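You operate a simulated robot arm through the tools that you are given. There is no shell and no other tool.

The job below is to be done with a simulated two-armed robot. You get a single attempt, and the scene is never put back.

JOB
Polish the haze off the spare lens on the marked spot.
Fine: use the purple polishing pad; the pad goes back where it lay, the lens into its blue tray. Set down upright: purple polishing pad. What is to be rubbed or washed off counts as gone when no trace of it is left.

The check looks at the end state, three seconds after you hand in, the way a careful person would. Anything else that was tipped, shoved, dropped, spilled or broken makes it a failure.

ROBOT AND FRAMES
Two 7-joint arms with fingered hands on one trunk that stands fixed in place. Base frame: the origin is at the foot of the trunk, x ahead of it, y to its left, z up. Lengths are in m, angles in rad, forces in N, time in s.
The left shoulder is at [0.021, 0.208, 1.298], the right one opposite. Payload 5 kg a hand.
The tool frame of a hand sits at the grasp point between the pads (the TCP): z along the fingers, y along the line on which they close. The tips reach 0.048 m beyond it. Largest opening 0.16 m; the body of the gripper starts 0.056 m behind the TCP. The gripper is a hand of 4 fingers: y runs from the thumb to the fingers, the wrist lies at [-0.026, -0.142, -0.252] in the tool frame, and closing takes about 1.5 s.
Orientation is that of the tool frame in the base frame, as [roll, pitch, yaw] about the fixed x, y, z axes, in that order (R = Rz(yaw) Ry(pitch) Rx(roll)). With the fingers straight down and the wrist toward the robot, the tool's x, y and z point along [0, 1, 0], [1, 0, 0] and [0, 0, -1] of the base frame.

CONTROLS
- The arms move only by the tool send_rows. It takes "left_targets", "right_targets" or both (then of equal length, played together; a hand with none holds still); each is a list of rows, each a list of 7 numbers: the shift along the base's x, y, z in units of 40 mm (1.0 is 40 mm), then the turn, a rotation vector about the base's x, y, z in units of 6 degrees (1.0 is 6 degrees), then the gripper command, from -1 (fully open) to 1 (shut), values between in proportion. In form: [[dx, dy, dz, wx, wy, wz, grip], ...]. A call has 1 to 20 rows; each row shifts and turns the commanded pose from where the row before left it. A call with a number of a shift or a turn outside -1 to 1 is refused whole. A row lasts 0.2 s, in which the tool goes at most 0.05 m and 0.15 rad; a call with a longer step from one row to the next is refused whole, and so is a gripper value outside its range. Where a pose cannot be reached the arm comes as near as it can. A force on the tool above 40 N (or 10 N above the force at the start of the call, whichever is more), or a blocked arm, ends the call early, and 0.2 s more pass. Each finger travels about 0.108 m/s and halts on what it meets, pressing with about 21 N; the grip force reading is that of the motor and also rises with nothing between the fingers. The clock runs only during rows and for 0.2 s after the last one: add rows that do not move to give the fingers time. It gives the time, the measured TCP pose, the force on the tool (base axes), the opening and the grip force at its end, in the units of the frame above (readings bear some noise), with the torque about the TCP (base axes, N m) and any sound that the robot's microphone picked up, and new pictures: "pictures" is both (left out), scene, wrist or none (wrist: the cameras of the hands that moved).
- Cameras (640 x 400 px; columns grow to the right, rows downward): "scene" is now at [0.0981, -0.0165, 1.4916]; the picture's right is [-0.19, -0.98, 0.00], its down [-0.53, 0.10, -0.84] and it looks along [0.82, -0.16, -0.54] (base axes); focal length 314 px, centre (320, 200). "left" rides on the left gripper at [-0.087, -0.133, -0.189] in its tool frame; the picture's right is [-0.83, -0.26, 0.49], its down [0.51, -0.71, 0.49] and it looks along [0.22, 0.66, 0.72] (tool axes); focal length 238 px, centre (320, 200). "right" rides on the right gripper at [0.087, -0.133, -0.189] in its tool frame; the picture's right is [-0.83, 0.26, -0.49], its down [-0.51, -0.71, 0.49] and it looks along [-0.22, 0.66, 0.72] (tool axes); focal length 238 px, centre (320, 200). There is no depth. A picture from a camera that has moved, and an enlarged one, comes with that camera's place and axes in the base frame and with its lens.
- lift_body(by): slides the trunk up (or, below 0, down) by that many m; the arms and the scene camera ride with it, the base frame stays. It gives what a move gives, with no picture.
- set_grasp(shape, hand): the hand has 4 fingers and takes this shape, open, in about a second: jaw (thumb against the fingers, like two jaws); tri (thumb and two fingers); tip (a fingertip pinch); poke (one finger out to press); point (the index stretched); flat (the hand flat); cup (the hand cupped); fist (a fist). The gripper value then closes the fingers along that shape, each until it touches; the sizes above hold for jaw. It gives what a move gives, with no picture.
- turn_head(pan, tilt): turns the head with the scene camera to pan (to the left, within 1.501 rad either way) and tilt (down, from -0.506 to 1.204), counted from straight ahead of the robot. It gives what a move gives, and a new picture of the scene camera.
- enlarge(camera, box): a new picture of the part [left, top, right, bottom] of that camera's present view, enlarged. No time passes.
- job_done(): hands the job in; it is judged then, once.

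Nothing tells you positions but the pictures and the camera data. Unless the task says otherwise, let go and move clear before handing in.

The tools are called after "Request:" as name(argument=value, ...) on one line, values as JSON. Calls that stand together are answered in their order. send_rows: Moves the arms, as the interface text tells. Its arguments: {"type":"object","properties":{"left_targets":{"type":"array"},"right_targets":{"type":"array"},"pictures":{"type":"string","enum":["both","scene","wrist","none"]}},"required":[]} The other tools are called the same way: lift_body (by) slides the trunk up or down; set_grasp (shape, hand) gives the hand a shape; turn_head (pan, tilt) turns the head that bears the scene camera; enlarge (camera, box) takes an enlarged picture of a part of a camera's view; job_done () hands the job in.

At the start:

```text
time: 0.0
left_position: [0.6638, 0.2509, 1.119]
left_tcp_rot: [3.141, 0.001, 1.57]
left_ft_force: [0.0, 0.8, -0.5]
left_moment: [0.0, -0.02, -0.03]
left_width: 0.1597
left_finger_force: 0.0
left_shape: jaw
right_position: [0.6997, -0.3981, 1.1763]
right_tcp_rot: [-3.141, -0.001, 1.572]
right_ft_force: [0.0, -0.7, -0.5]
right_moment: [-0.01, -0.01, -0.05]
right_width: 0.1594
right_finger_force: 0.1
right_shape: jaw
trunk travel left (down, up): [-0.3, 0.39]
head pan, tilt: [-0.194, 0.574]
```

scene: 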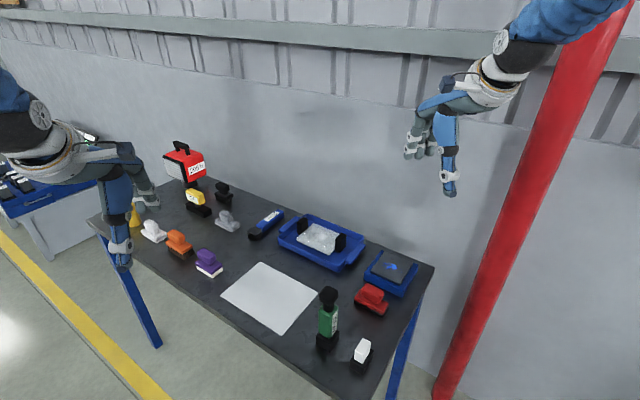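
right: 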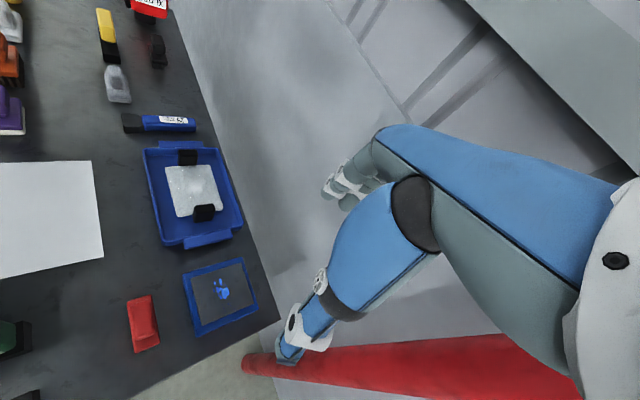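
left: 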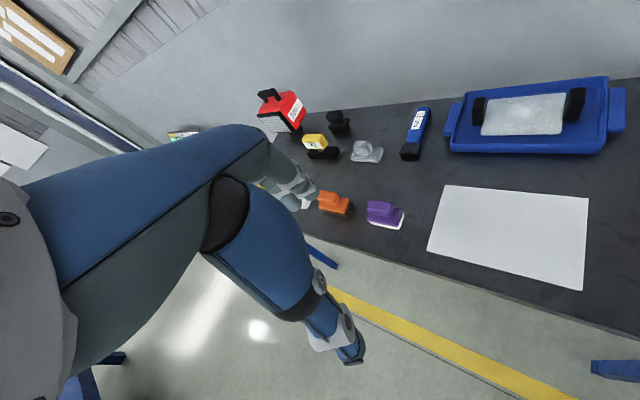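

I see a dark bench with a blue tray holding a hazy plate with two black handles, a white sheet in the middle, a purple pad to the left, and several distractors. I'll look closer before moving.

Request:
enlarge(camera="scene", box=[260, 190, 440, 302])

Request:
enlarge(camera="scene", box=[120, 130, 300, 292])

Request:
enlarge(camera="right", box=[100, 100, 290, 360])

Request:
enlarge(camera="left", box=[240, 70, 640, 300])

Request:
enlarge(camera="scene", box=[290, 240, 450, 400])

```text
3.56 times, centred on (350, 246) of scene
camera zoom: at [0.0981, -0.0165, 1.4916], right [-0.19, -0.98, 0.0], down [-0.53, 0.1, -0.84], along [0.82, -0.16, -0.54], focal length 1114 px, centre (213, 36)
```

zoom: 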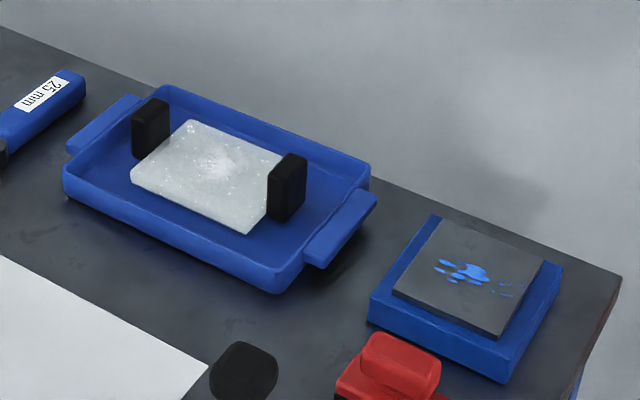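

```text
2.47 times, centred on (210, 211) of scene
camera zoom: at [0.0981, -0.0165, 1.4916], right [-0.19, -0.98, 0.0], down [-0.53, 0.1, -0.84], along [0.82, -0.16, -0.54], focal length 774 px, centre (592, 173)
```

zoom: 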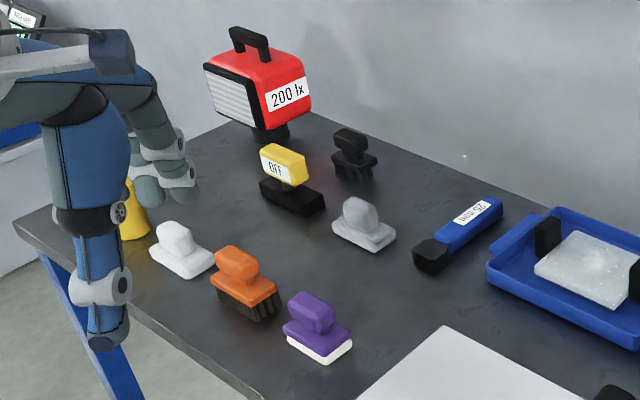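

```text
1.54 times, centred on (195, 230) of right
camera zoom: at [0.5675, -0.3105, 1.3649], right [0.26, -0.83, 0.49], down [-0.71, -0.51, -0.49], along [0.66, -0.22, -0.72], focal length 367 px, centre (512, 154)
```

zoom: 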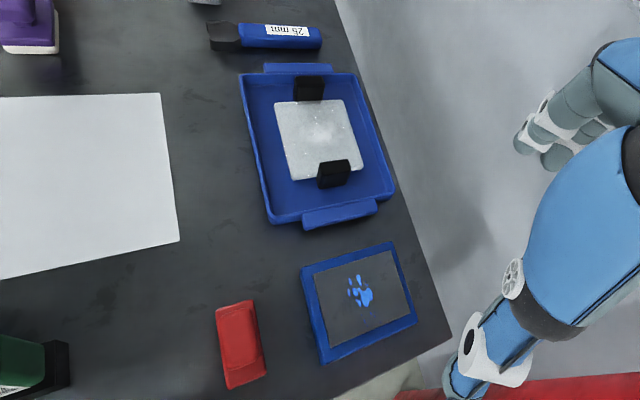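

```text
1.60 times, centred on (440, 185) of left
camera zoom: at [0.5321, 0.1625, 1.3094], right [-0.26, -0.83, -0.49], down [-0.71, 0.51, -0.49], along [0.66, 0.22, -0.72], focal length 381 px, centre (128, 224)
```

zoom: 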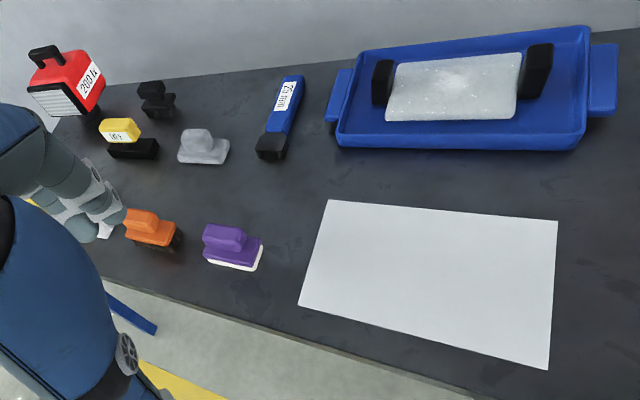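

```text
2.50 times, centred on (370, 320) of scene
camera zoom: at [0.0981, -0.0165, 1.4916], right [-0.19, -0.98, 0.0], down [-0.53, 0.1, -0.84], along [0.82, -0.16, -0.54], focal length 784 px, centre (195, -100)
```

zoom: 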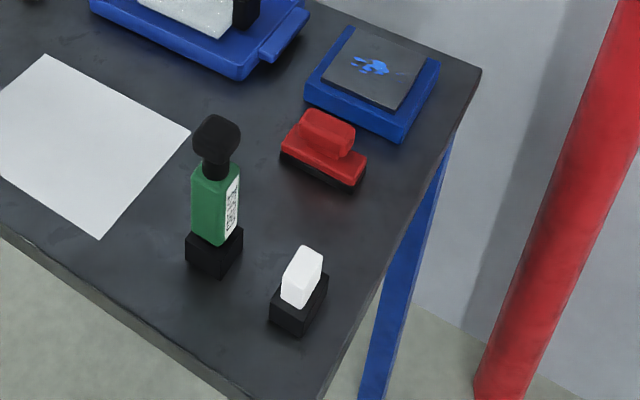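

The table top seems to be at z≈0.80, with the white sheet centred near (0.70, 0.01), the tray near (0.90, -0.18) and the purple pad near (0.85, 0.19). I'll zoom in further on the lens, pad and other tray before acting.

Request:
enlarge(camera="scene", box=[272, 205, 368, 275])

Request:
enlarge(camera="right", box=[130, 130, 260, 260])

Request:
enlarge(camera="left", box=[430, 60, 640, 180])

Request:
enlarge(camera="scene", box=[180, 235, 240, 285])

Request:
enlarge(camera="left", box=[350, 180, 430, 240])

Request:
enlarge(camera="right", box=[120, 240, 290, 370])

```text
5.71 times, centred on (320, 240) of scene
camera zoom: at [0.0981, -0.0165, 1.4916], right [-0.19, -0.98, 0.0], down [-0.53, 0.1, -0.84], along [0.82, -0.16, -0.54], focal length 1791 px, centre (320, -29)
```

zoom: 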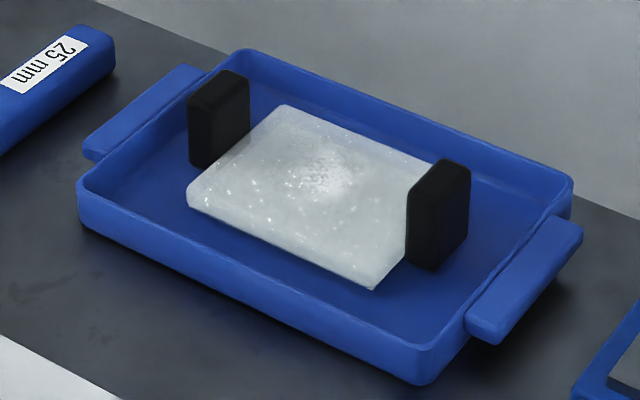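

```text
3.08 times, centred on (195, 195) of right
camera zoom: at [0.5675, -0.3105, 1.3649], right [0.26, -0.83, 0.49], down [-0.71, -0.51, -0.49], along [0.66, -0.22, -0.72], focal length 733 px, centre (705, 215)
```

zoom: 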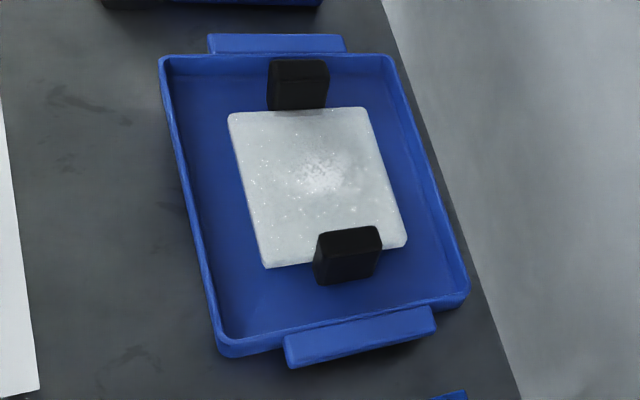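

```text
3.05 times, centred on (535, 120) of left
camera zoom: at [0.5321, 0.1625, 1.3094], right [-0.26, -0.83, -0.49], down [-0.71, 0.51, -0.49], along [0.66, 0.22, -0.72], focal length 726 px, centre (-335, 444)
```

zoom: 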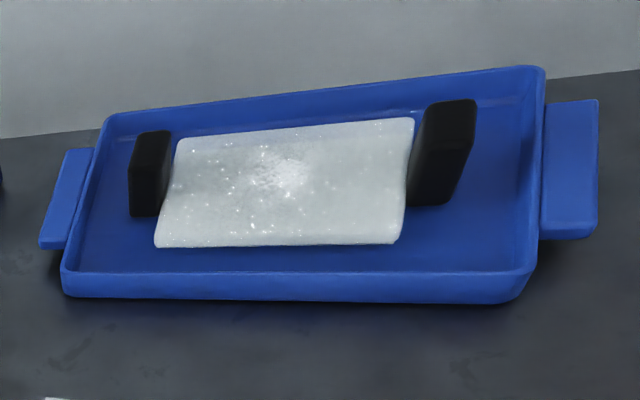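

```text
8.00 times, centred on (210, 260) of scene
camera zoom: at [0.0981, -0.0165, 1.4916], right [-0.19, -0.98, 0.0], down [-0.53, 0.1, -0.84], along [0.82, -0.16, -0.54], focal length 2508 px, centre (1200, -280)
```

zoom: 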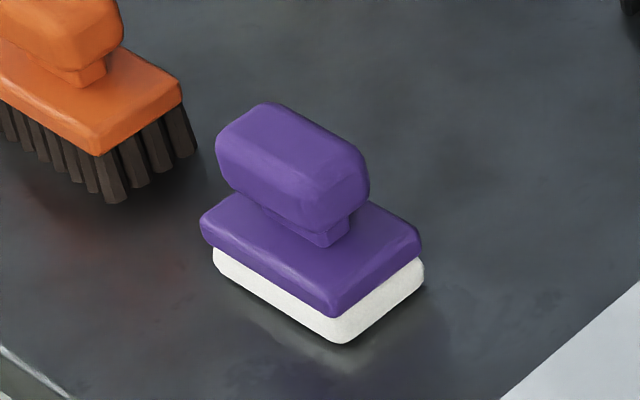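

```text
6.67 times, centred on (390, 210) of left
camera zoom: at [0.5321, 0.1625, 1.3094], right [-0.26, -0.83, -0.49], down [-0.71, 0.51, -0.49], along [0.66, 0.22, -0.72], focal length 1589 px, centre (-147, 133)
```

zoom: 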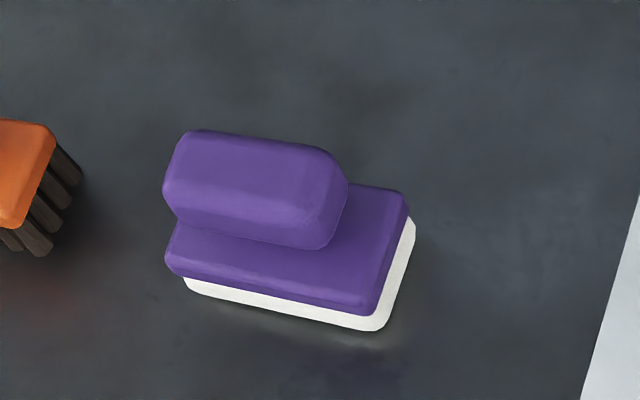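

```text
3.08 times, centred on (205, 305) of right
camera zoom: at [0.5675, -0.3105, 1.3649], right [0.26, -0.83, 0.49], down [-0.71, -0.51, -0.49], along [0.66, -0.22, -0.72], focal length 733 px, centre (674, -123)
```

zoom: 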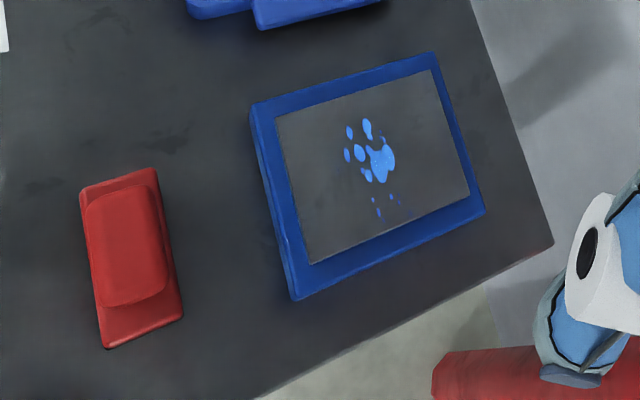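

The lens is a frosted plate, about 0.127 x 0.099 m, with a black block at each end. I need to know whether those blocks belong to the lens or to the tray, so I'll zoom in on them and read the labels nearby.

Request:
enlarge(camera="scene", box=[328, 220, 352, 244])

Request:
enlarge(camera="scene", box=[298, 213, 322, 237])

Request:
enlarge(camera="right", box=[180, 190, 230, 230])

Request:
enlarge(camera="scene", box=[310, 280, 380, 380])

Request:
enlarge(camera="left", box=[460, 80, 600, 150])

```text
16.00 times, centred on (340, 232) of scene
camera zoom: at [0.0981, -0.0165, 1.4916], right [-0.19, -0.98, 0.0], down [-0.53, 0.1, -0.84], along [0.82, -0.16, -0.54], focal length 5015 px, centre (0, -312)
```

zoom: 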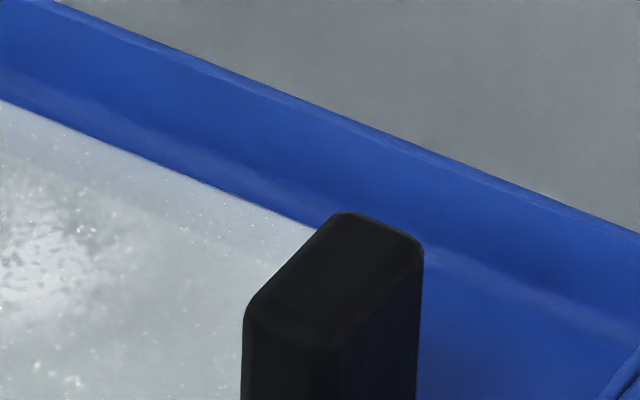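

```text
16.00 times, centred on (310, 225) of scene
camera zoom: at [0.0981, -0.0165, 1.4916], right [-0.19, -0.98, 0.0], down [-0.53, 0.1, -0.84], along [0.82, -0.16, -0.54], focal length 5015 px, centre (480, -200)
```

zoom: 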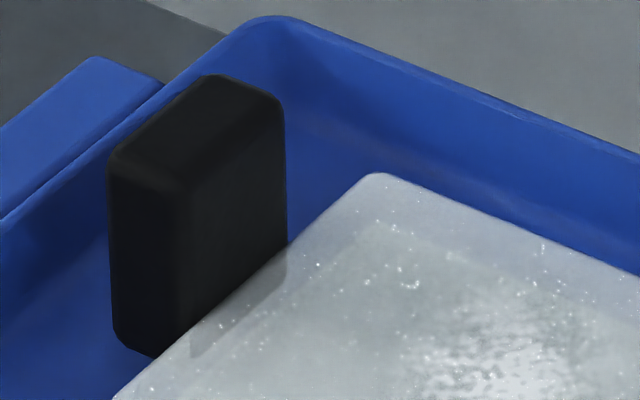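

```text
10.00 times, centred on (205, 210) of right
camera zoom: at [0.5675, -0.3105, 1.3649], right [0.26, -0.83, 0.49], down [-0.71, -0.51, -0.49], along [0.66, -0.22, -0.72], focal length 2384 px, centre (1470, 100)
```

zoom: 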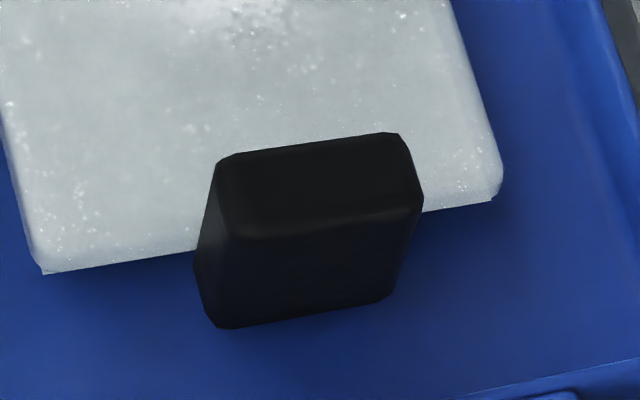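

```text
4.00 times, centred on (345, 330) of scene
camera zoom: at [0.0981, -0.0165, 1.4916], right [-0.19, -0.98, 0.0], down [-0.53, 0.1, -0.84], along [0.82, -0.16, -0.54], focal length 1254 px, centre (220, -320)
```

zoom: 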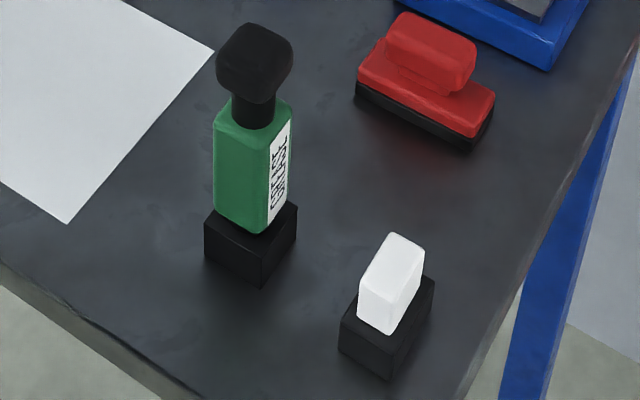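

```text
4.57 times, centred on (530, 115) of left
camera zoom: at [0.5321, 0.1625, 1.3094], right [-0.26, -0.83, -0.49], down [-0.71, 0.51, -0.49], along [0.66, 0.22, -0.72], focal length 1090 px, centre (-640, 589)
```

zoom: 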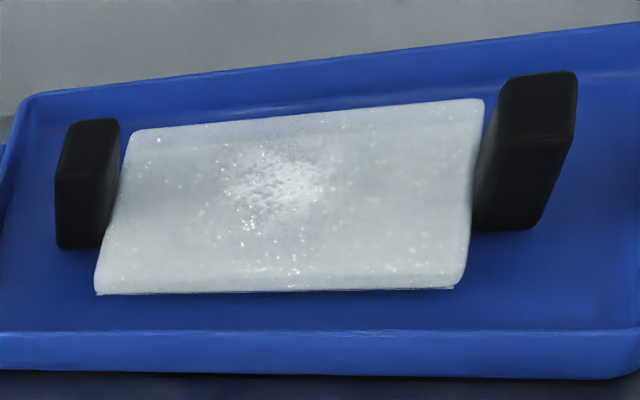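

Triangulating from the cameras, the blocks are fixed to the lens ends, so they are its handles. They are about 0.02 x 0.04 x 0.05 m with tops at z≈0.864; the right one is at (0.830, -0.226). The pad's handle is near (0.829, 0.177, 0.86). I'll bring the right hand above the right lens handle, yawed so it closes along the lens's long axis.

Request:
send_rows(right_targets=[[0.4, 0.54, -0.5, 0, 0, 0.95, -1], [0.4, 0.54, -0.5, 0, 0, 0.95, -1], [0.4, 0.54, -0.5, 0, 0, 0.95, -1], [0.4, 0.54, -0.5, 0, 0, 0.95, -1], [0.4, 0.54, -0.5, 0, 0, 0.95, -1], [0.4, 0.54, -0.5, 0, 0, 0.95, -1], [0.4, 0.54, -0.5, 0, 0, 0.95, -1], [0.4, 0.52, -0.5, 0, 0, 0.93, -1], [0, 0, 0, 0, 0, 0, 0.1], [0, 0, 0, 0, 0, 0, 0.1], [0, 0, 0, 0, 0, 0, 0.1], [0, 0, 0, 0, 0, 0, 0.1]], pictures="both")

```text
time: 2.6
left_position: [0.665, 0.2508, 1.1195]
left_tcp_rot: [-3.141, 0.002, 1.572]
left_ft_force: [-0.1, 0.2, 0.0]
left_moment: [-0.01, 0.02, 0.02]
left_width: 0.1595
left_finger_force: 0.1
left_shape: jaw
right_position: [0.827, -0.2261, 1.0179]
right_tcp_rot: [-3.14, 0.0, 2.364]
right_ft_force: [0.2, 0.0, 0.3]
right_moment: [0.04, 0.01, 0.0]
right_width: 0.0725
right_finger_force: 0.1
right_shape: jaw
trunk travel left (down, up): [-0.3, 0.39]
head pan, tilt: [-0.194, 0.574]
camera scene: at [0.0983, -0.0164, 1.4916], right [-0.19, -0.98, 0.0], down [-0.53, 0.1, -0.84], along [0.82, -0.16, -0.54], focal length 314 px, centre (320, 200)
camera right: at [0.672, -0.2585, 1.2057], right [0.78, -0.4, 0.49], down [-0.14, -0.86, -0.49], along [0.61, 0.31, -0.72], focal length 238 px, centre (320, 200)
```

scene: 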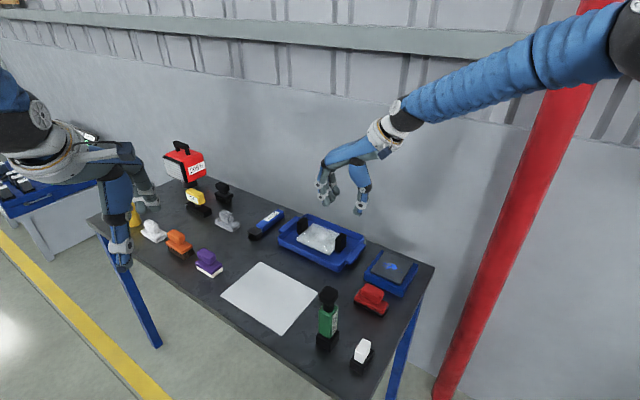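
right: 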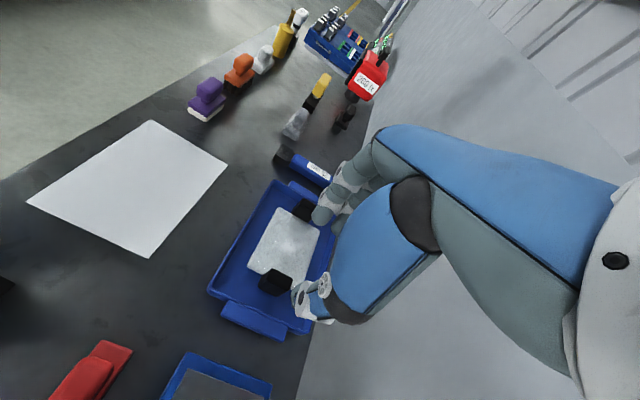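

The right hand is now over the lens's right handle at (0.827, -0.226). I'll zoom in to check finger alignment before lowering.

Request:
enlarge(camera="right", box=[220, 150, 380, 350])

Request:
enlarge(camera="scene", box=[270, 120, 430, 280])

```text
2.00 times, centred on (300, 250) of right
camera zoom: at [0.672, -0.2585, 1.2057], right [0.78, -0.4, 0.49], down [-0.14, -0.86, -0.49], along [0.61, 0.31, -0.72], focal length 477 px, centre (360, 100)
```

zoom: 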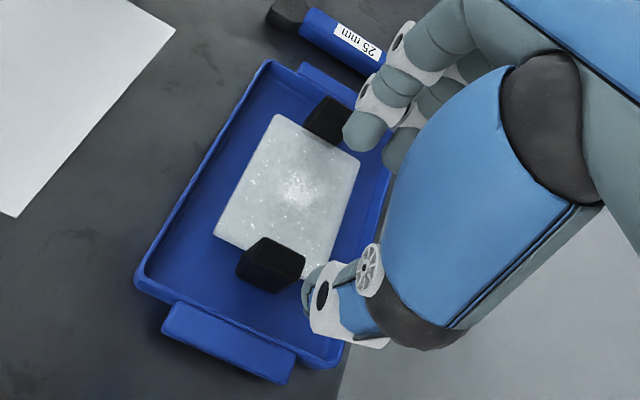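

```text
2.50 times, centred on (350, 200) of scene
camera zoom: at [0.0983, -0.0164, 1.4916], right [-0.19, -0.98, 0.0], down [-0.53, 0.1, -0.84], along [0.82, -0.16, -0.54], focal length 784 px, centre (245, 200)
```

zoom: 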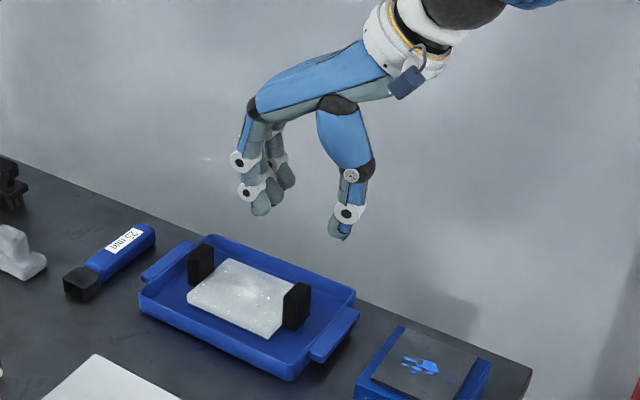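

Handle estimates from the two cameras agree to within about 8 mm. I'll lower to just above the handle and check again from close up.

Request:
send_rows(right_targets=[[0, 0, -0.58, 0, 0, 0, 0.1], [0, 0, -0.58, 0, 0, 0, 0.1], [0, 0, -0.58, 0, 0, 0, 0.1], [0, 0, -0.5, 0, 0, 0, 0.1]], pictures="none")

Request:
enlarge(camera="right", box=[220, 150, 380, 350])

Request:
enlarge(camera="scene", box=[280, 180, 380, 280])

Request:
enlarge(camera="left", box=[440, 0, 640, 160])

```text
time: 3.6
left_position: [0.6635, 0.2498, 1.1191]
left_tcp_rot: [3.141, 0.001, 1.571]
left_ft_force: [0.2, 0.5, 0.1]
left_moment: [0.02, 0.04, 0.02]
left_width: 0.1597
left_finger_force: 0.1
left_shape: jaw
right_position: [0.8285, -0.2255, 0.9248]
right_tcp_rot: [-3.14, -0.003, 2.363]
right_ft_force: [1.0, -0.3, 1.1]
right_moment: [0.01, 0.07, 0.02]
right_width: 0.0725
right_finger_force: 0.1
right_shape: jaw
trunk travel left (down, up): [-0.3, 0.39]
head pan, tilt: [-0.194, 0.574]
```

```text
2.00 times, centred on (300, 250) of right
camera zoom: at [0.6741, -0.2582, 1.1142], right [0.78, -0.4, 0.49], down [-0.14, -0.86, -0.49], along [0.62, 0.31, -0.72], focal length 477 px, centre (360, 100)
```

zoom: 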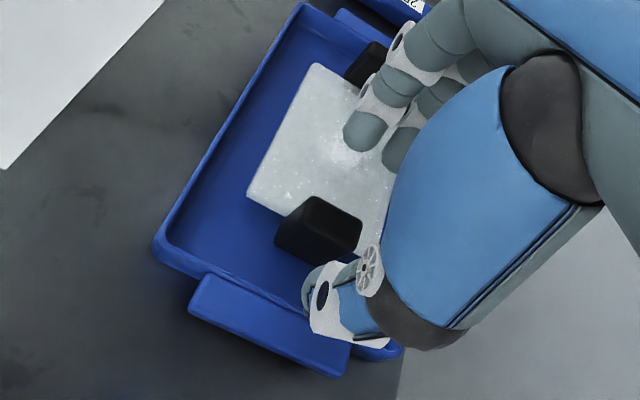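

```text
4.00 times, centred on (330, 230) of scene
camera zoom: at [0.0986, -0.0166, 1.4915], right [-0.19, -0.98, 0.0], down [-0.53, 0.1, -0.84], along [0.82, -0.16, -0.54], focal length 1254 px, centre (280, 80)
```

zoom: 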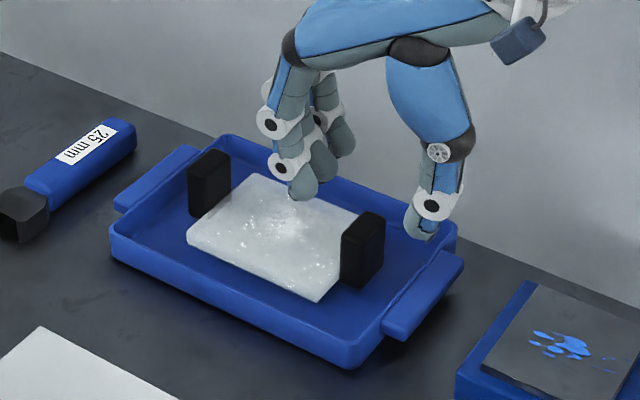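

```text
2.50 times, centred on (540, 80) of left
camera zoom: at [0.5326, 0.1624, 1.3091], right [-0.26, -0.83, -0.49], down [-0.71, 0.51, -0.49], along [0.66, 0.22, -0.72], focal length 596 px, centre (-230, 500)
```

zoom: 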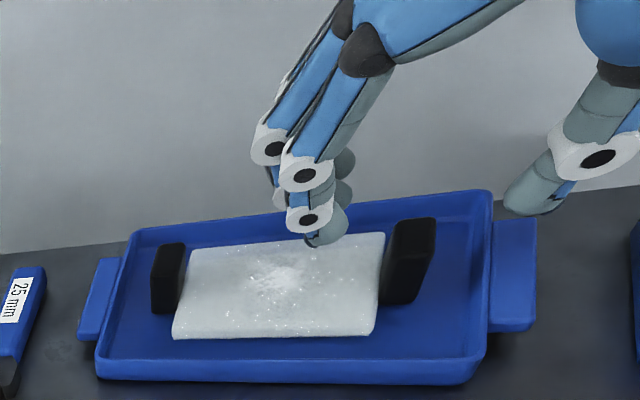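

The index finger and thumb straddle the handle, with the other two fingers offset toward the wall. I'll zoom in more to pin down the handle position relative to the fingers.

Request:
enlarge(camera="right", box=[265, 200, 325, 290])

Request:
enlarge(camera="scene", box=[315, 200, 365, 260])

Request:
enlarge(camera="left", box=[520, 30, 640, 150])

```text
4.44 times, centred on (295, 245) of right
camera zoom: at [0.6741, -0.2582, 1.1142], right [0.78, -0.4, 0.49], down [-0.14, -0.86, -0.49], along [0.62, 0.31, -0.72], focal length 1059 px, centre (431, 0)
```

zoom: 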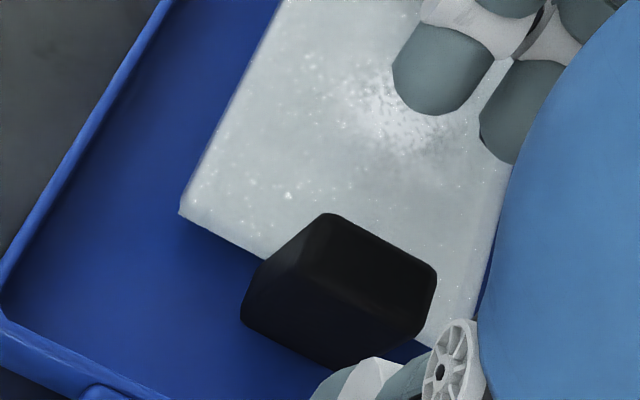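

```text
6.67 times, centred on (340, 230) of scene
camera zoom: at [0.0986, -0.0166, 1.4915], right [-0.19, -0.98, 0.0], down [-0.53, 0.1, -0.84], along [0.82, -0.16, -0.54], focal length 2090 px, centre (187, 0)
```

zoom: 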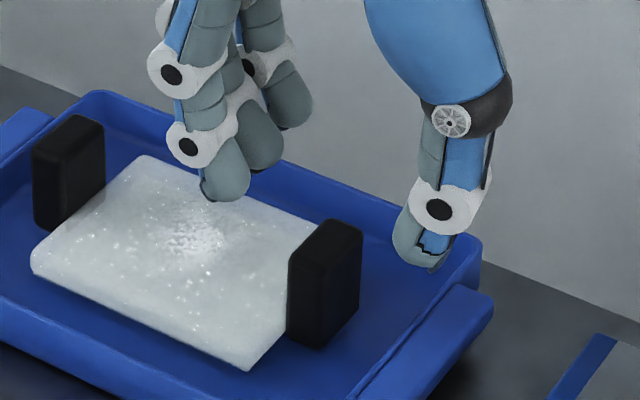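

```text
3.33 times, centred on (580, 90) of left
camera zoom: at [0.5326, 0.1624, 1.3091], right [-0.26, -0.83, -0.49], down [-0.71, 0.51, -0.49], along [0.66, 0.22, -0.72], focal length 794 px, centre (-547, 567)
```

zoom: 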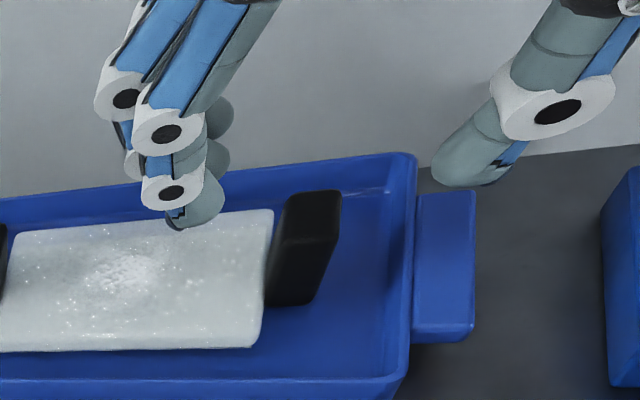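

The handle centre is confirmed at (0.830, -0.226). Before gripping, I'll raise slightly and close the hand on air, to learn how the fingertips (especially the outer finger) travel.

Request:
send_rows(right_targets=[[0, 0, 0.8, 0, 0, 0, 0.1], [0, 0, 0.4, 0, 0, 0, 0.5], [0, 0, 0, 0, 0, 0, 0.75], [0, 0, 0, 0, 0, 0, 0.75], [0, 0, 0, 0, 0, 0, 0.75]], pictures="none")

Request:
enlarge(camera="scene", box=[300, 180, 370, 240])

Request:
enlarge(camera="left", box=[520, 0, 640, 120])

Request:
enlarge(camera="right", box=[250, 170, 370, 310])

```text
time: 4.8
left_position: [0.6644, 0.2495, 1.1187]
left_tcp_rot: [-3.14, -0.001, 1.57]
left_ft_force: [-0.5, 0.1, 0.5]
left_moment: [-0.01, 0.02, 0.0]
left_width: 0.1595
left_finger_force: 0.0
left_shape: jaw
right_position: [0.8281, -0.2249, 0.9727]
right_tcp_rot: [3.141, -0.001, 2.366]
right_ft_force: [0.5, 0.1, -0.5]
right_moment: [-0.01, 0.01, -0.01]
right_width: 0.0203
right_finger_force: 0.0
right_shape: jaw
trunk travel left (down, up): [-0.3, 0.39]
head pan, tilt: [-0.194, 0.574]
```

```text
6.67 times, centred on (335, 210) of scene
camera zoom: at [0.0983, -0.0165, 1.4916], right [-0.19, -0.98, 0.0], down [-0.53, 0.1, -0.84], along [0.82, -0.16, -0.54], focal length 2090 px, centre (220, 133)
```

zoom: 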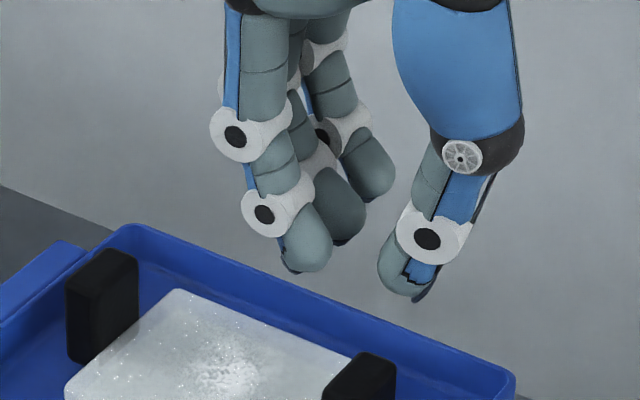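

```text
3.33 times, centred on (580, 60) of left
camera zoom: at [0.5323, 0.1625, 1.3093], right [-0.26, -0.83, -0.49], down [-0.71, 0.51, -0.49], along [0.66, 0.22, -0.72], focal length 794 px, centre (-547, 667)
```

zoom: 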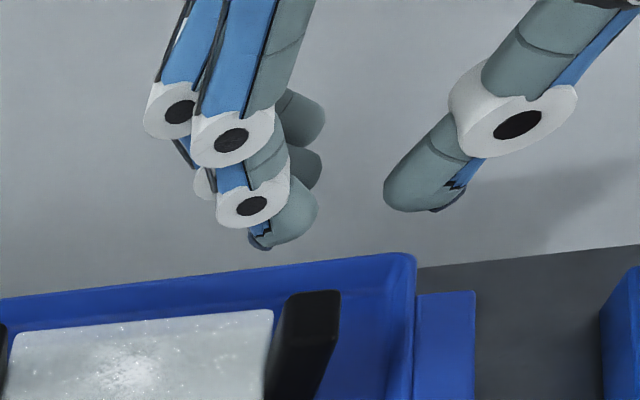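

```text
2.86 times, centred on (310, 240) of right
camera zoom: at [0.6744, -0.2573, 1.1618], right [0.78, -0.4, 0.49], down [-0.14, -0.86, -0.49], along [0.62, 0.31, -0.72], focal length 681 px, centre (349, 86)
```

zoom: 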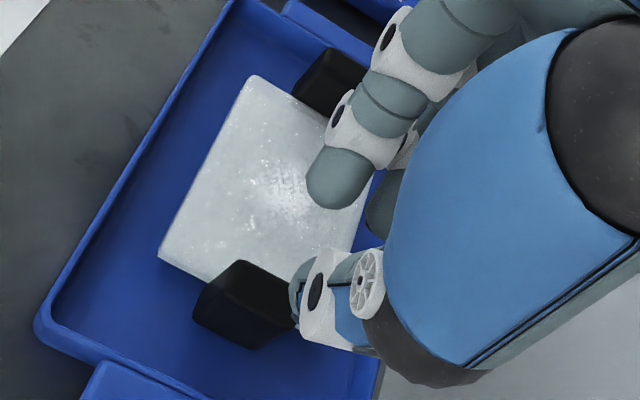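

Fingertips stay about 0.048 m beyond the TCP at every opening, so the outer finger won't dip into the lens. I'll reopen, shift slightly so the index and middle both meet the handle, and lower to TCP z≈0.884.

Request:
send_rows(right_targets=[[-0.12, 0.15, 0, 0, 0, 0, 0.1], [0, 0, 0, 0, 0, 0, 0.1], [0, 0, 0, 0, 0, 0, 0.1], [0, 0, -0.6, 0, 0, 0, 0.1], [0, 0, -0.6, 0, 0, 0, 0.1], [0, 0, -0.6, 0, 0, 0, 0.1], [0, 0, -0.4, 0, 0, 0, 0.1], [0, 0, 0, 0, 0, 0, 0.1]], pictures="none")

Request:
enlarge(camera="scene", box=[300, 200, 370, 260])

Request:
enlarge(camera="left", box=[520, 30, 640, 150])

Request:
enlarge(camera="right", box=[250, 170, 370, 310])

```text
time: 6.6
left_position: [0.6639, 0.2499, 1.1192]
left_tcp_rot: [3.141, 0.001, 1.571]
left_ft_force: [0.0, -0.9, -0.9]
left_moment: [0.0, -0.03, -0.02]
left_width: 0.1598
left_finger_force: 0.0
left_shape: jaw
right_position: [0.8242, -0.2202, 0.887]
right_tcp_rot: [-3.142, 0.0, 2.365]
right_ft_force: [-0.3, 0.5, -0.7]
right_moment: [-0.01, 0.01, 0.02]
right_width: 0.0715
right_finger_force: 0.0
right_shape: jaw
trunk travel left (down, up): [-0.3, 0.39]
head pan, tilt: [-0.194, 0.574]
```

```text
6.67 times, centred on (335, 230) of scene
camera zoom: at [0.0979, -0.0162, 1.4916], right [-0.19, -0.98, 0.0], down [-0.53, 0.1, -0.84], along [0.82, -0.16, -0.54], focal length 2090 px, centre (220, 0)
```

zoom: 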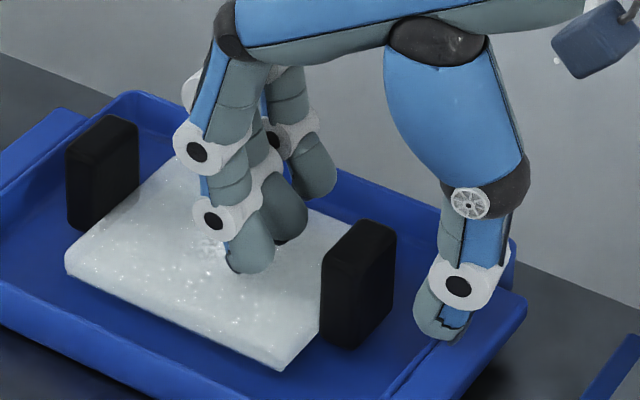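

```text
3.33 times, centred on (580, 90) of left
camera zoom: at [0.5319, 0.1628, 1.3095], right [-0.26, -0.83, -0.49], down [-0.71, 0.51, -0.49], along [0.66, 0.22, -0.72], focal length 794 px, centre (-547, 567)
```

zoom: 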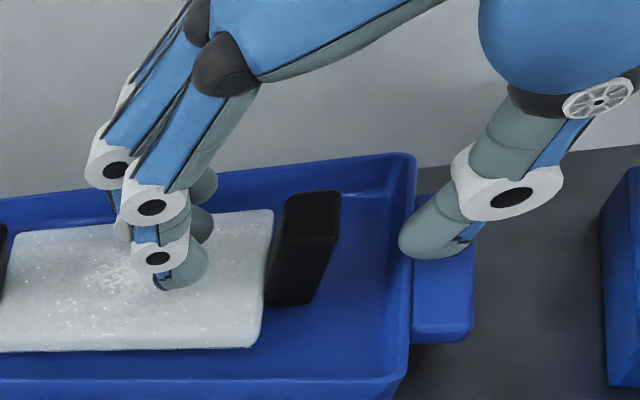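

```text
2.86 times, centred on (310, 240) of right
camera zoom: at [0.6695, -0.2532, 1.0754], right [0.78, -0.4, 0.49], down [-0.14, -0.86, -0.49], along [0.62, 0.31, -0.72], focal length 681 px, centre (349, 86)
```

zoom: 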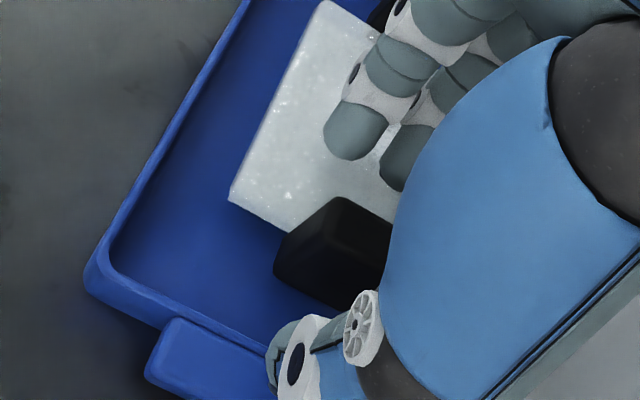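

The thumb and fingers straddle the handle evenly. I'll lower 4 mm more and close on it.

Request:
send_rows(right_targets=[[0, 0, -0.1, 0, 0, 0, 0.3], [0, 0, 0, 0, 0, 0, 0.6], [0, 0, 0, 0, 0, 0, 1], [0, 0, 0, 0, 0, 0, 1], [0, 0, 0, 0, 0, 0, 1], [0, 0, 0, 0, 0, 0, 1], [0, 0, 0, 0, 0, 0, 1], [0, 0, 0, 0, 0, 0, 1]], pictures="none")

Request:
enlarge(camera="scene", box=[280, 195, 370, 275])

Request:
enlarge(camera="left", box=[460, 30, 640, 150])

Request:
enlarge(camera="right", box=[250, 170, 370, 310])

```text
time: 8.4
left_position: [0.6643, 0.2508, 1.1195]
left_tcp_rot: [-3.139, 0.0, 1.57]
left_ft_force: [0.3, 0.8, -0.4]
left_moment: [-0.02, 0.02, 0.01]
left_width: 0.1594
left_finger_force: 0.1
left_shape: jaw
right_position: [0.8236, -0.2202, 0.8813]
right_tcp_rot: [-3.142, 0.001, 2.364]
right_ft_force: [-0.8, -1.4, 1.4]
right_moment: [0.06, -0.03, -0.04]
right_width: 0.0178
right_finger_force: 20.7
right_shape: jaw
trunk travel left (down, up): [-0.3, 0.39]
head pan, tilt: [-0.194, 0.574]
```

```text
5.00 times, centred on (325, 235) of scene
camera zoom: at [0.098, -0.0165, 1.4916], right [-0.19, -0.98, 0.0], down [-0.53, 0.1, -0.84], along [0.82, -0.16, -0.54], focal length 1567 px, centre (295, 25)
```

zoom: 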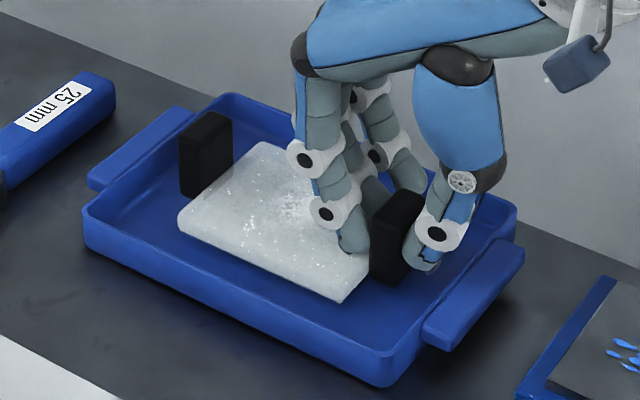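

```text
3.33 times, centred on (550, 90) of left
camera zoom: at [0.5321, 0.1625, 1.3094], right [-0.26, -0.83, -0.49], down [-0.71, 0.51, -0.49], along [0.66, 0.22, -0.72], focal length 794 px, centre (-447, 567)
```

zoom: 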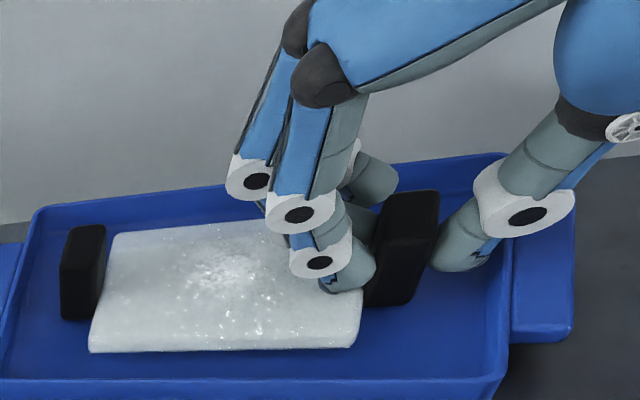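

```text
2.86 times, centred on (310, 240) of right
camera zoom: at [0.6694, -0.2535, 1.0701], right [0.78, -0.4, 0.49], down [-0.14, -0.86, -0.49], along [0.62, 0.31, -0.72], focal length 681 px, centre (349, 86)
```

zoom: 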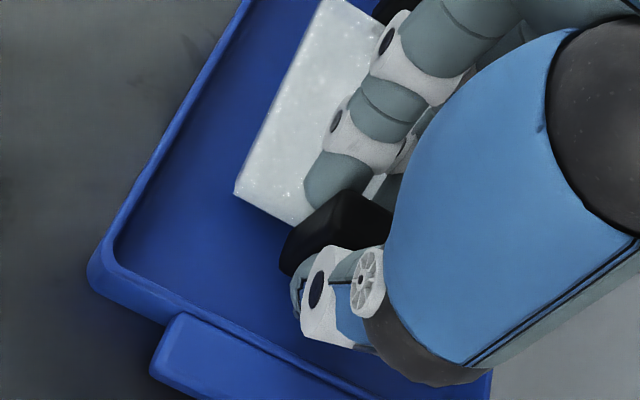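

The hand has a firm hold on the handle (opening 0.018, 20.7 N). I'll do a small test lift to see the lens's weight and whether it sags or brings the tray along.

Request:
send_rows(right_targets=[[0, 0, 0.1, 0, 0, 0, 1], [0, 0, 0.15, 0, 0, 0, 1], [0, 0, 0.25, 0, 0, 0, 1], [0, 0, 0, 0, 0, 0, 1]], pictures="none")

Request:
enlarge(camera="scene", box=[280, 195, 370, 275])

Request:
enlarge(camera="left", box=[460, 30, 640, 150])

```text
time: 9.4
left_position: [0.6642, 0.2495, 1.1194]
left_tcp_rot: [3.141, 0.0, 1.571]
left_ft_force: [0.1, 0.2, -0.1]
left_moment: [0.0, 0.0, 0.0]
left_width: 0.1597
left_finger_force: 0.0
left_shape: jaw
right_position: [0.8238, -0.2209, 0.9021]
right_tcp_rot: [-3.14, 0.001, 2.365]
right_ft_force: [0.4, 1.0, -2.1]
right_moment: [-0.08, 0.13, 0.02]
right_width: 0.0182
right_finger_force: 21.1
right_shape: jaw
trunk travel left (down, up): [-0.3, 0.39]
head pan, tilt: [-0.194, 0.574]
```

```text
5.00 times, centred on (325, 235) of scene
camera zoom: at [0.0986, -0.0166, 1.4915], right [-0.19, -0.98, 0.0], down [-0.53, 0.1, -0.84], along [0.82, -0.16, -0.54], focal length 1567 px, centre (295, 25)
```

zoom: 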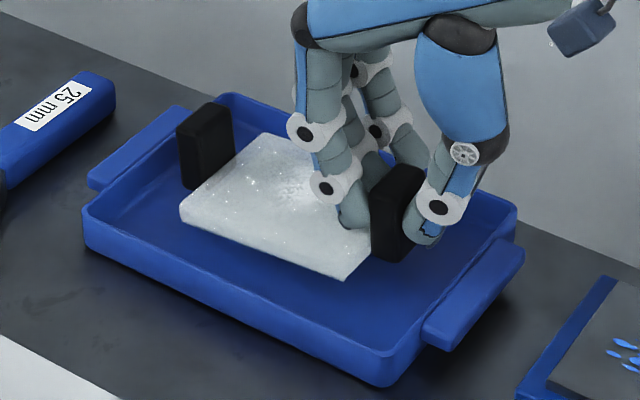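

```text
3.33 times, centred on (550, 90) of left
camera zoom: at [0.5326, 0.1624, 1.3092], right [-0.26, -0.83, -0.49], down [-0.71, 0.51, -0.49], along [0.66, 0.22, -0.72], focal length 794 px, centre (-447, 567)
```

zoom: 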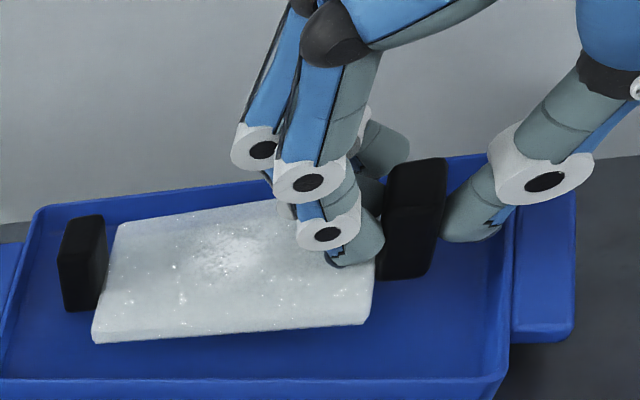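

The lens comes up with the handle, so the blocks do belong to it, and it weighs only about 2 N. The far end sags slightly, so I'll lift more and check the sag is stable.

Request:
send_rows(right_targets=[[0, 0, 0.3, 0, 0, 0, 1], [0, 0, 0.4, 0, 0, 0, 1], [0, 0, 0.4, 0, 0, 0, 1], [0, 0, 0.4, 0, 0, 0, 1], [0, 0, 0, 0, 0, 0, 1]], pictures="none")

Request:
enlarge(camera="scene", box=[270, 175, 380, 275])

Request:
enlarge(camera="left", box=[460, 20, 640, 150])

```text
time: 10.6
left_position: [0.6638, 0.2505, 1.1192]
left_tcp_rot: [-3.141, -0.001, 1.57]
left_ft_force: [0.0, 0.3, 0.1]
left_moment: [0.02, 0.04, -0.02]
left_width: 0.1595
left_finger_force: 0.1
left_shape: jaw
right_position: [0.8252, -0.2225, 0.9611]
right_tcp_rot: [-3.141, -0.002, 2.364]
right_ft_force: [1.1, 0.5, -1.5]
right_moment: [-0.08, 0.14, 0.0]
right_width: 0.0181
right_finger_force: 20.6
right_shape: jaw
trunk travel left (down, up): [-0.3, 0.39]
head pan, tilt: [-0.194, 0.574]
```

```text
4.00 times, centred on (325, 225) of scene
camera zoom: at [0.0987, -0.0167, 1.4915], right [-0.19, -0.98, 0.0], down [-0.53, 0.1, -0.84], along [0.82, -0.16, -0.54], focal length 1254 px, centre (300, 100)
```

zoom: 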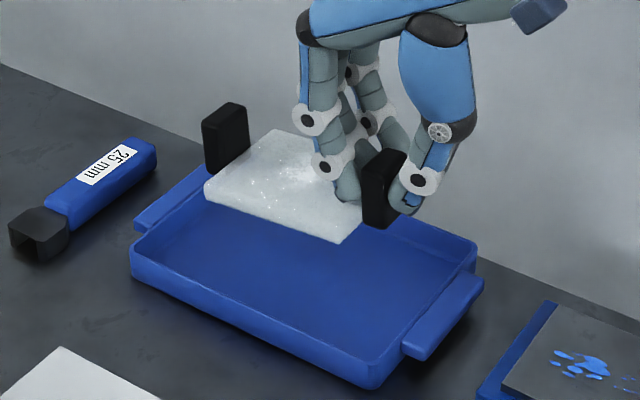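

```text
3.08 times, centred on (550, 85) of left
camera zoom: at [0.5327, 0.1623, 1.3091], right [-0.26, -0.83, -0.49], down [-0.71, 0.51, -0.49], along [0.66, 0.22, -0.72], focal length 733 px, centre (-388, 554)
```

zoom: 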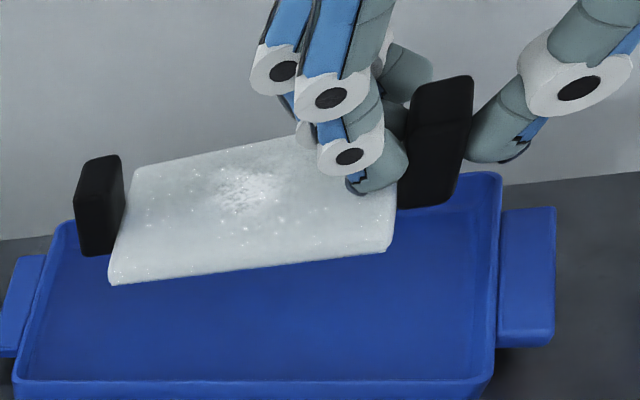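

The lens is held stably with about 4° of sag. I'll carry it level across to above the white sheet, keeping the hand well above the green bottle (top ≈0.99).

Request:
send_rows(right_targets=[[-0.25, 0.25, 0.1, 0, 0, 0, 1], [-0.5, 0.5, 0.1, 0, 0, 0, 1], [-0.5, 0.5, 0.1, 0, 0, 0, 1], [-0.5, 0.5, 0, 0, 0, 0, 1], [-0.5, 0.5, 0, 0, 0, 0, 1], [-0.5, 0.5, 0, 0, 0, 0, 1], [-0.5, 0.5, 0, 0, 0, 0, 1], [-0.5, 0.5, 0, 0, 0, 0, 1], [-0.5, 0.5, 0, 0, 0, 0, 1], [-0.25, 0.29, 0, 0, 0, 0, 1], [0, 0, 0, 0, 0, 0, 1]], pictures="both")

Request:
enlarge(camera="scene", box=[200, 180, 400, 360])

Request:
enlarge(camera="left", box=[400, 80, 640, 320])

```text
time: 13.0
left_position: [0.664, 0.2494, 1.1193]
left_tcp_rot: [3.141, 0.001, 1.573]
left_ft_force: [-0.1, -0.3, 0.6]
left_moment: [0.04, 0.0, 0.0]
left_width: 0.1595
left_finger_force: 0.1
left_shape: jaw
right_position: [0.6417, -0.0386, 0.9755]
right_tcp_rot: [3.141, 0.0, 2.364]
right_ft_force: [-0.4, -0.4, -1.8]
right_moment: [-0.07, 0.11, -0.02]
right_width: 0.018
right_finger_force: 21.1
right_shape: jaw
trunk travel left (down, up): [-0.3, 0.39]
head pan, tilt: [-0.194, 0.574]
camera scene: at [0.0983, -0.0166, 1.4915], right [-0.19, -0.98, 0.0], down [-0.53, 0.1, -0.84], along [0.82, -0.16, -0.54], focal length 314 px, centre (320, 200)
camera right: at [0.4874, -0.0717, 1.1649], right [0.78, -0.4, 0.49], down [-0.14, -0.86, -0.49], along [0.62, 0.31, -0.72], focal length 238 px, centre (320, 200)
```

scene: 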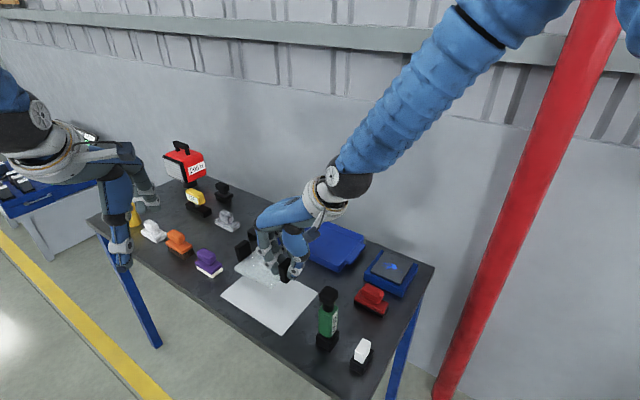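
right: 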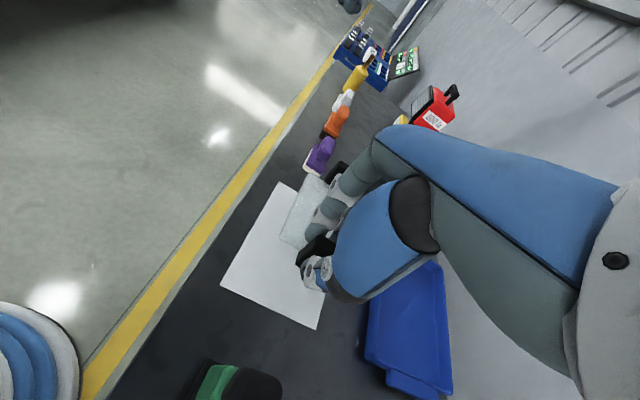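

```text
2.22 times, centred on (300, 270) of scene
camera zoom: at [0.0983, -0.0166, 1.4915], right [-0.19, -0.98, 0.0], down [-0.53, 0.1, -0.84], along [0.82, -0.16, -0.54], focal length 697 px, centre (364, 44)
```

zoom: 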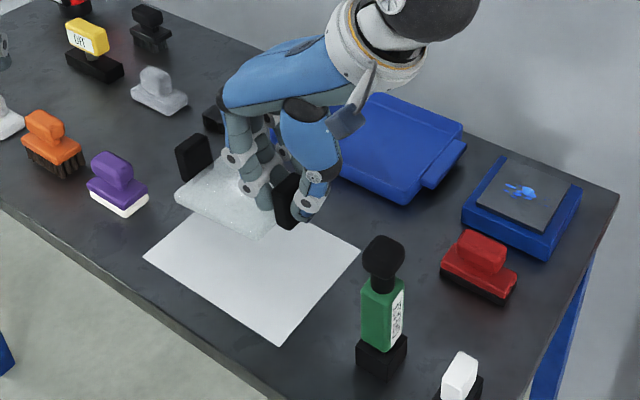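

```text
1.67 times, centred on (520, 200) of left
camera zoom: at [0.5323, 0.1623, 1.3093], right [-0.26, -0.83, -0.49], down [-0.71, 0.51, -0.49], along [0.66, 0.22, -0.72], focal length 397 px, centre (-13, 200)
```

zoom: 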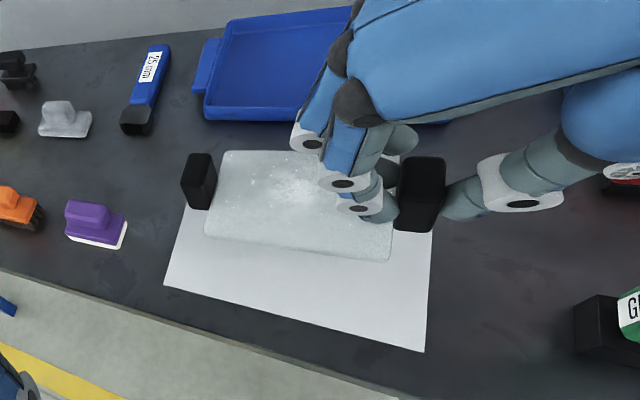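

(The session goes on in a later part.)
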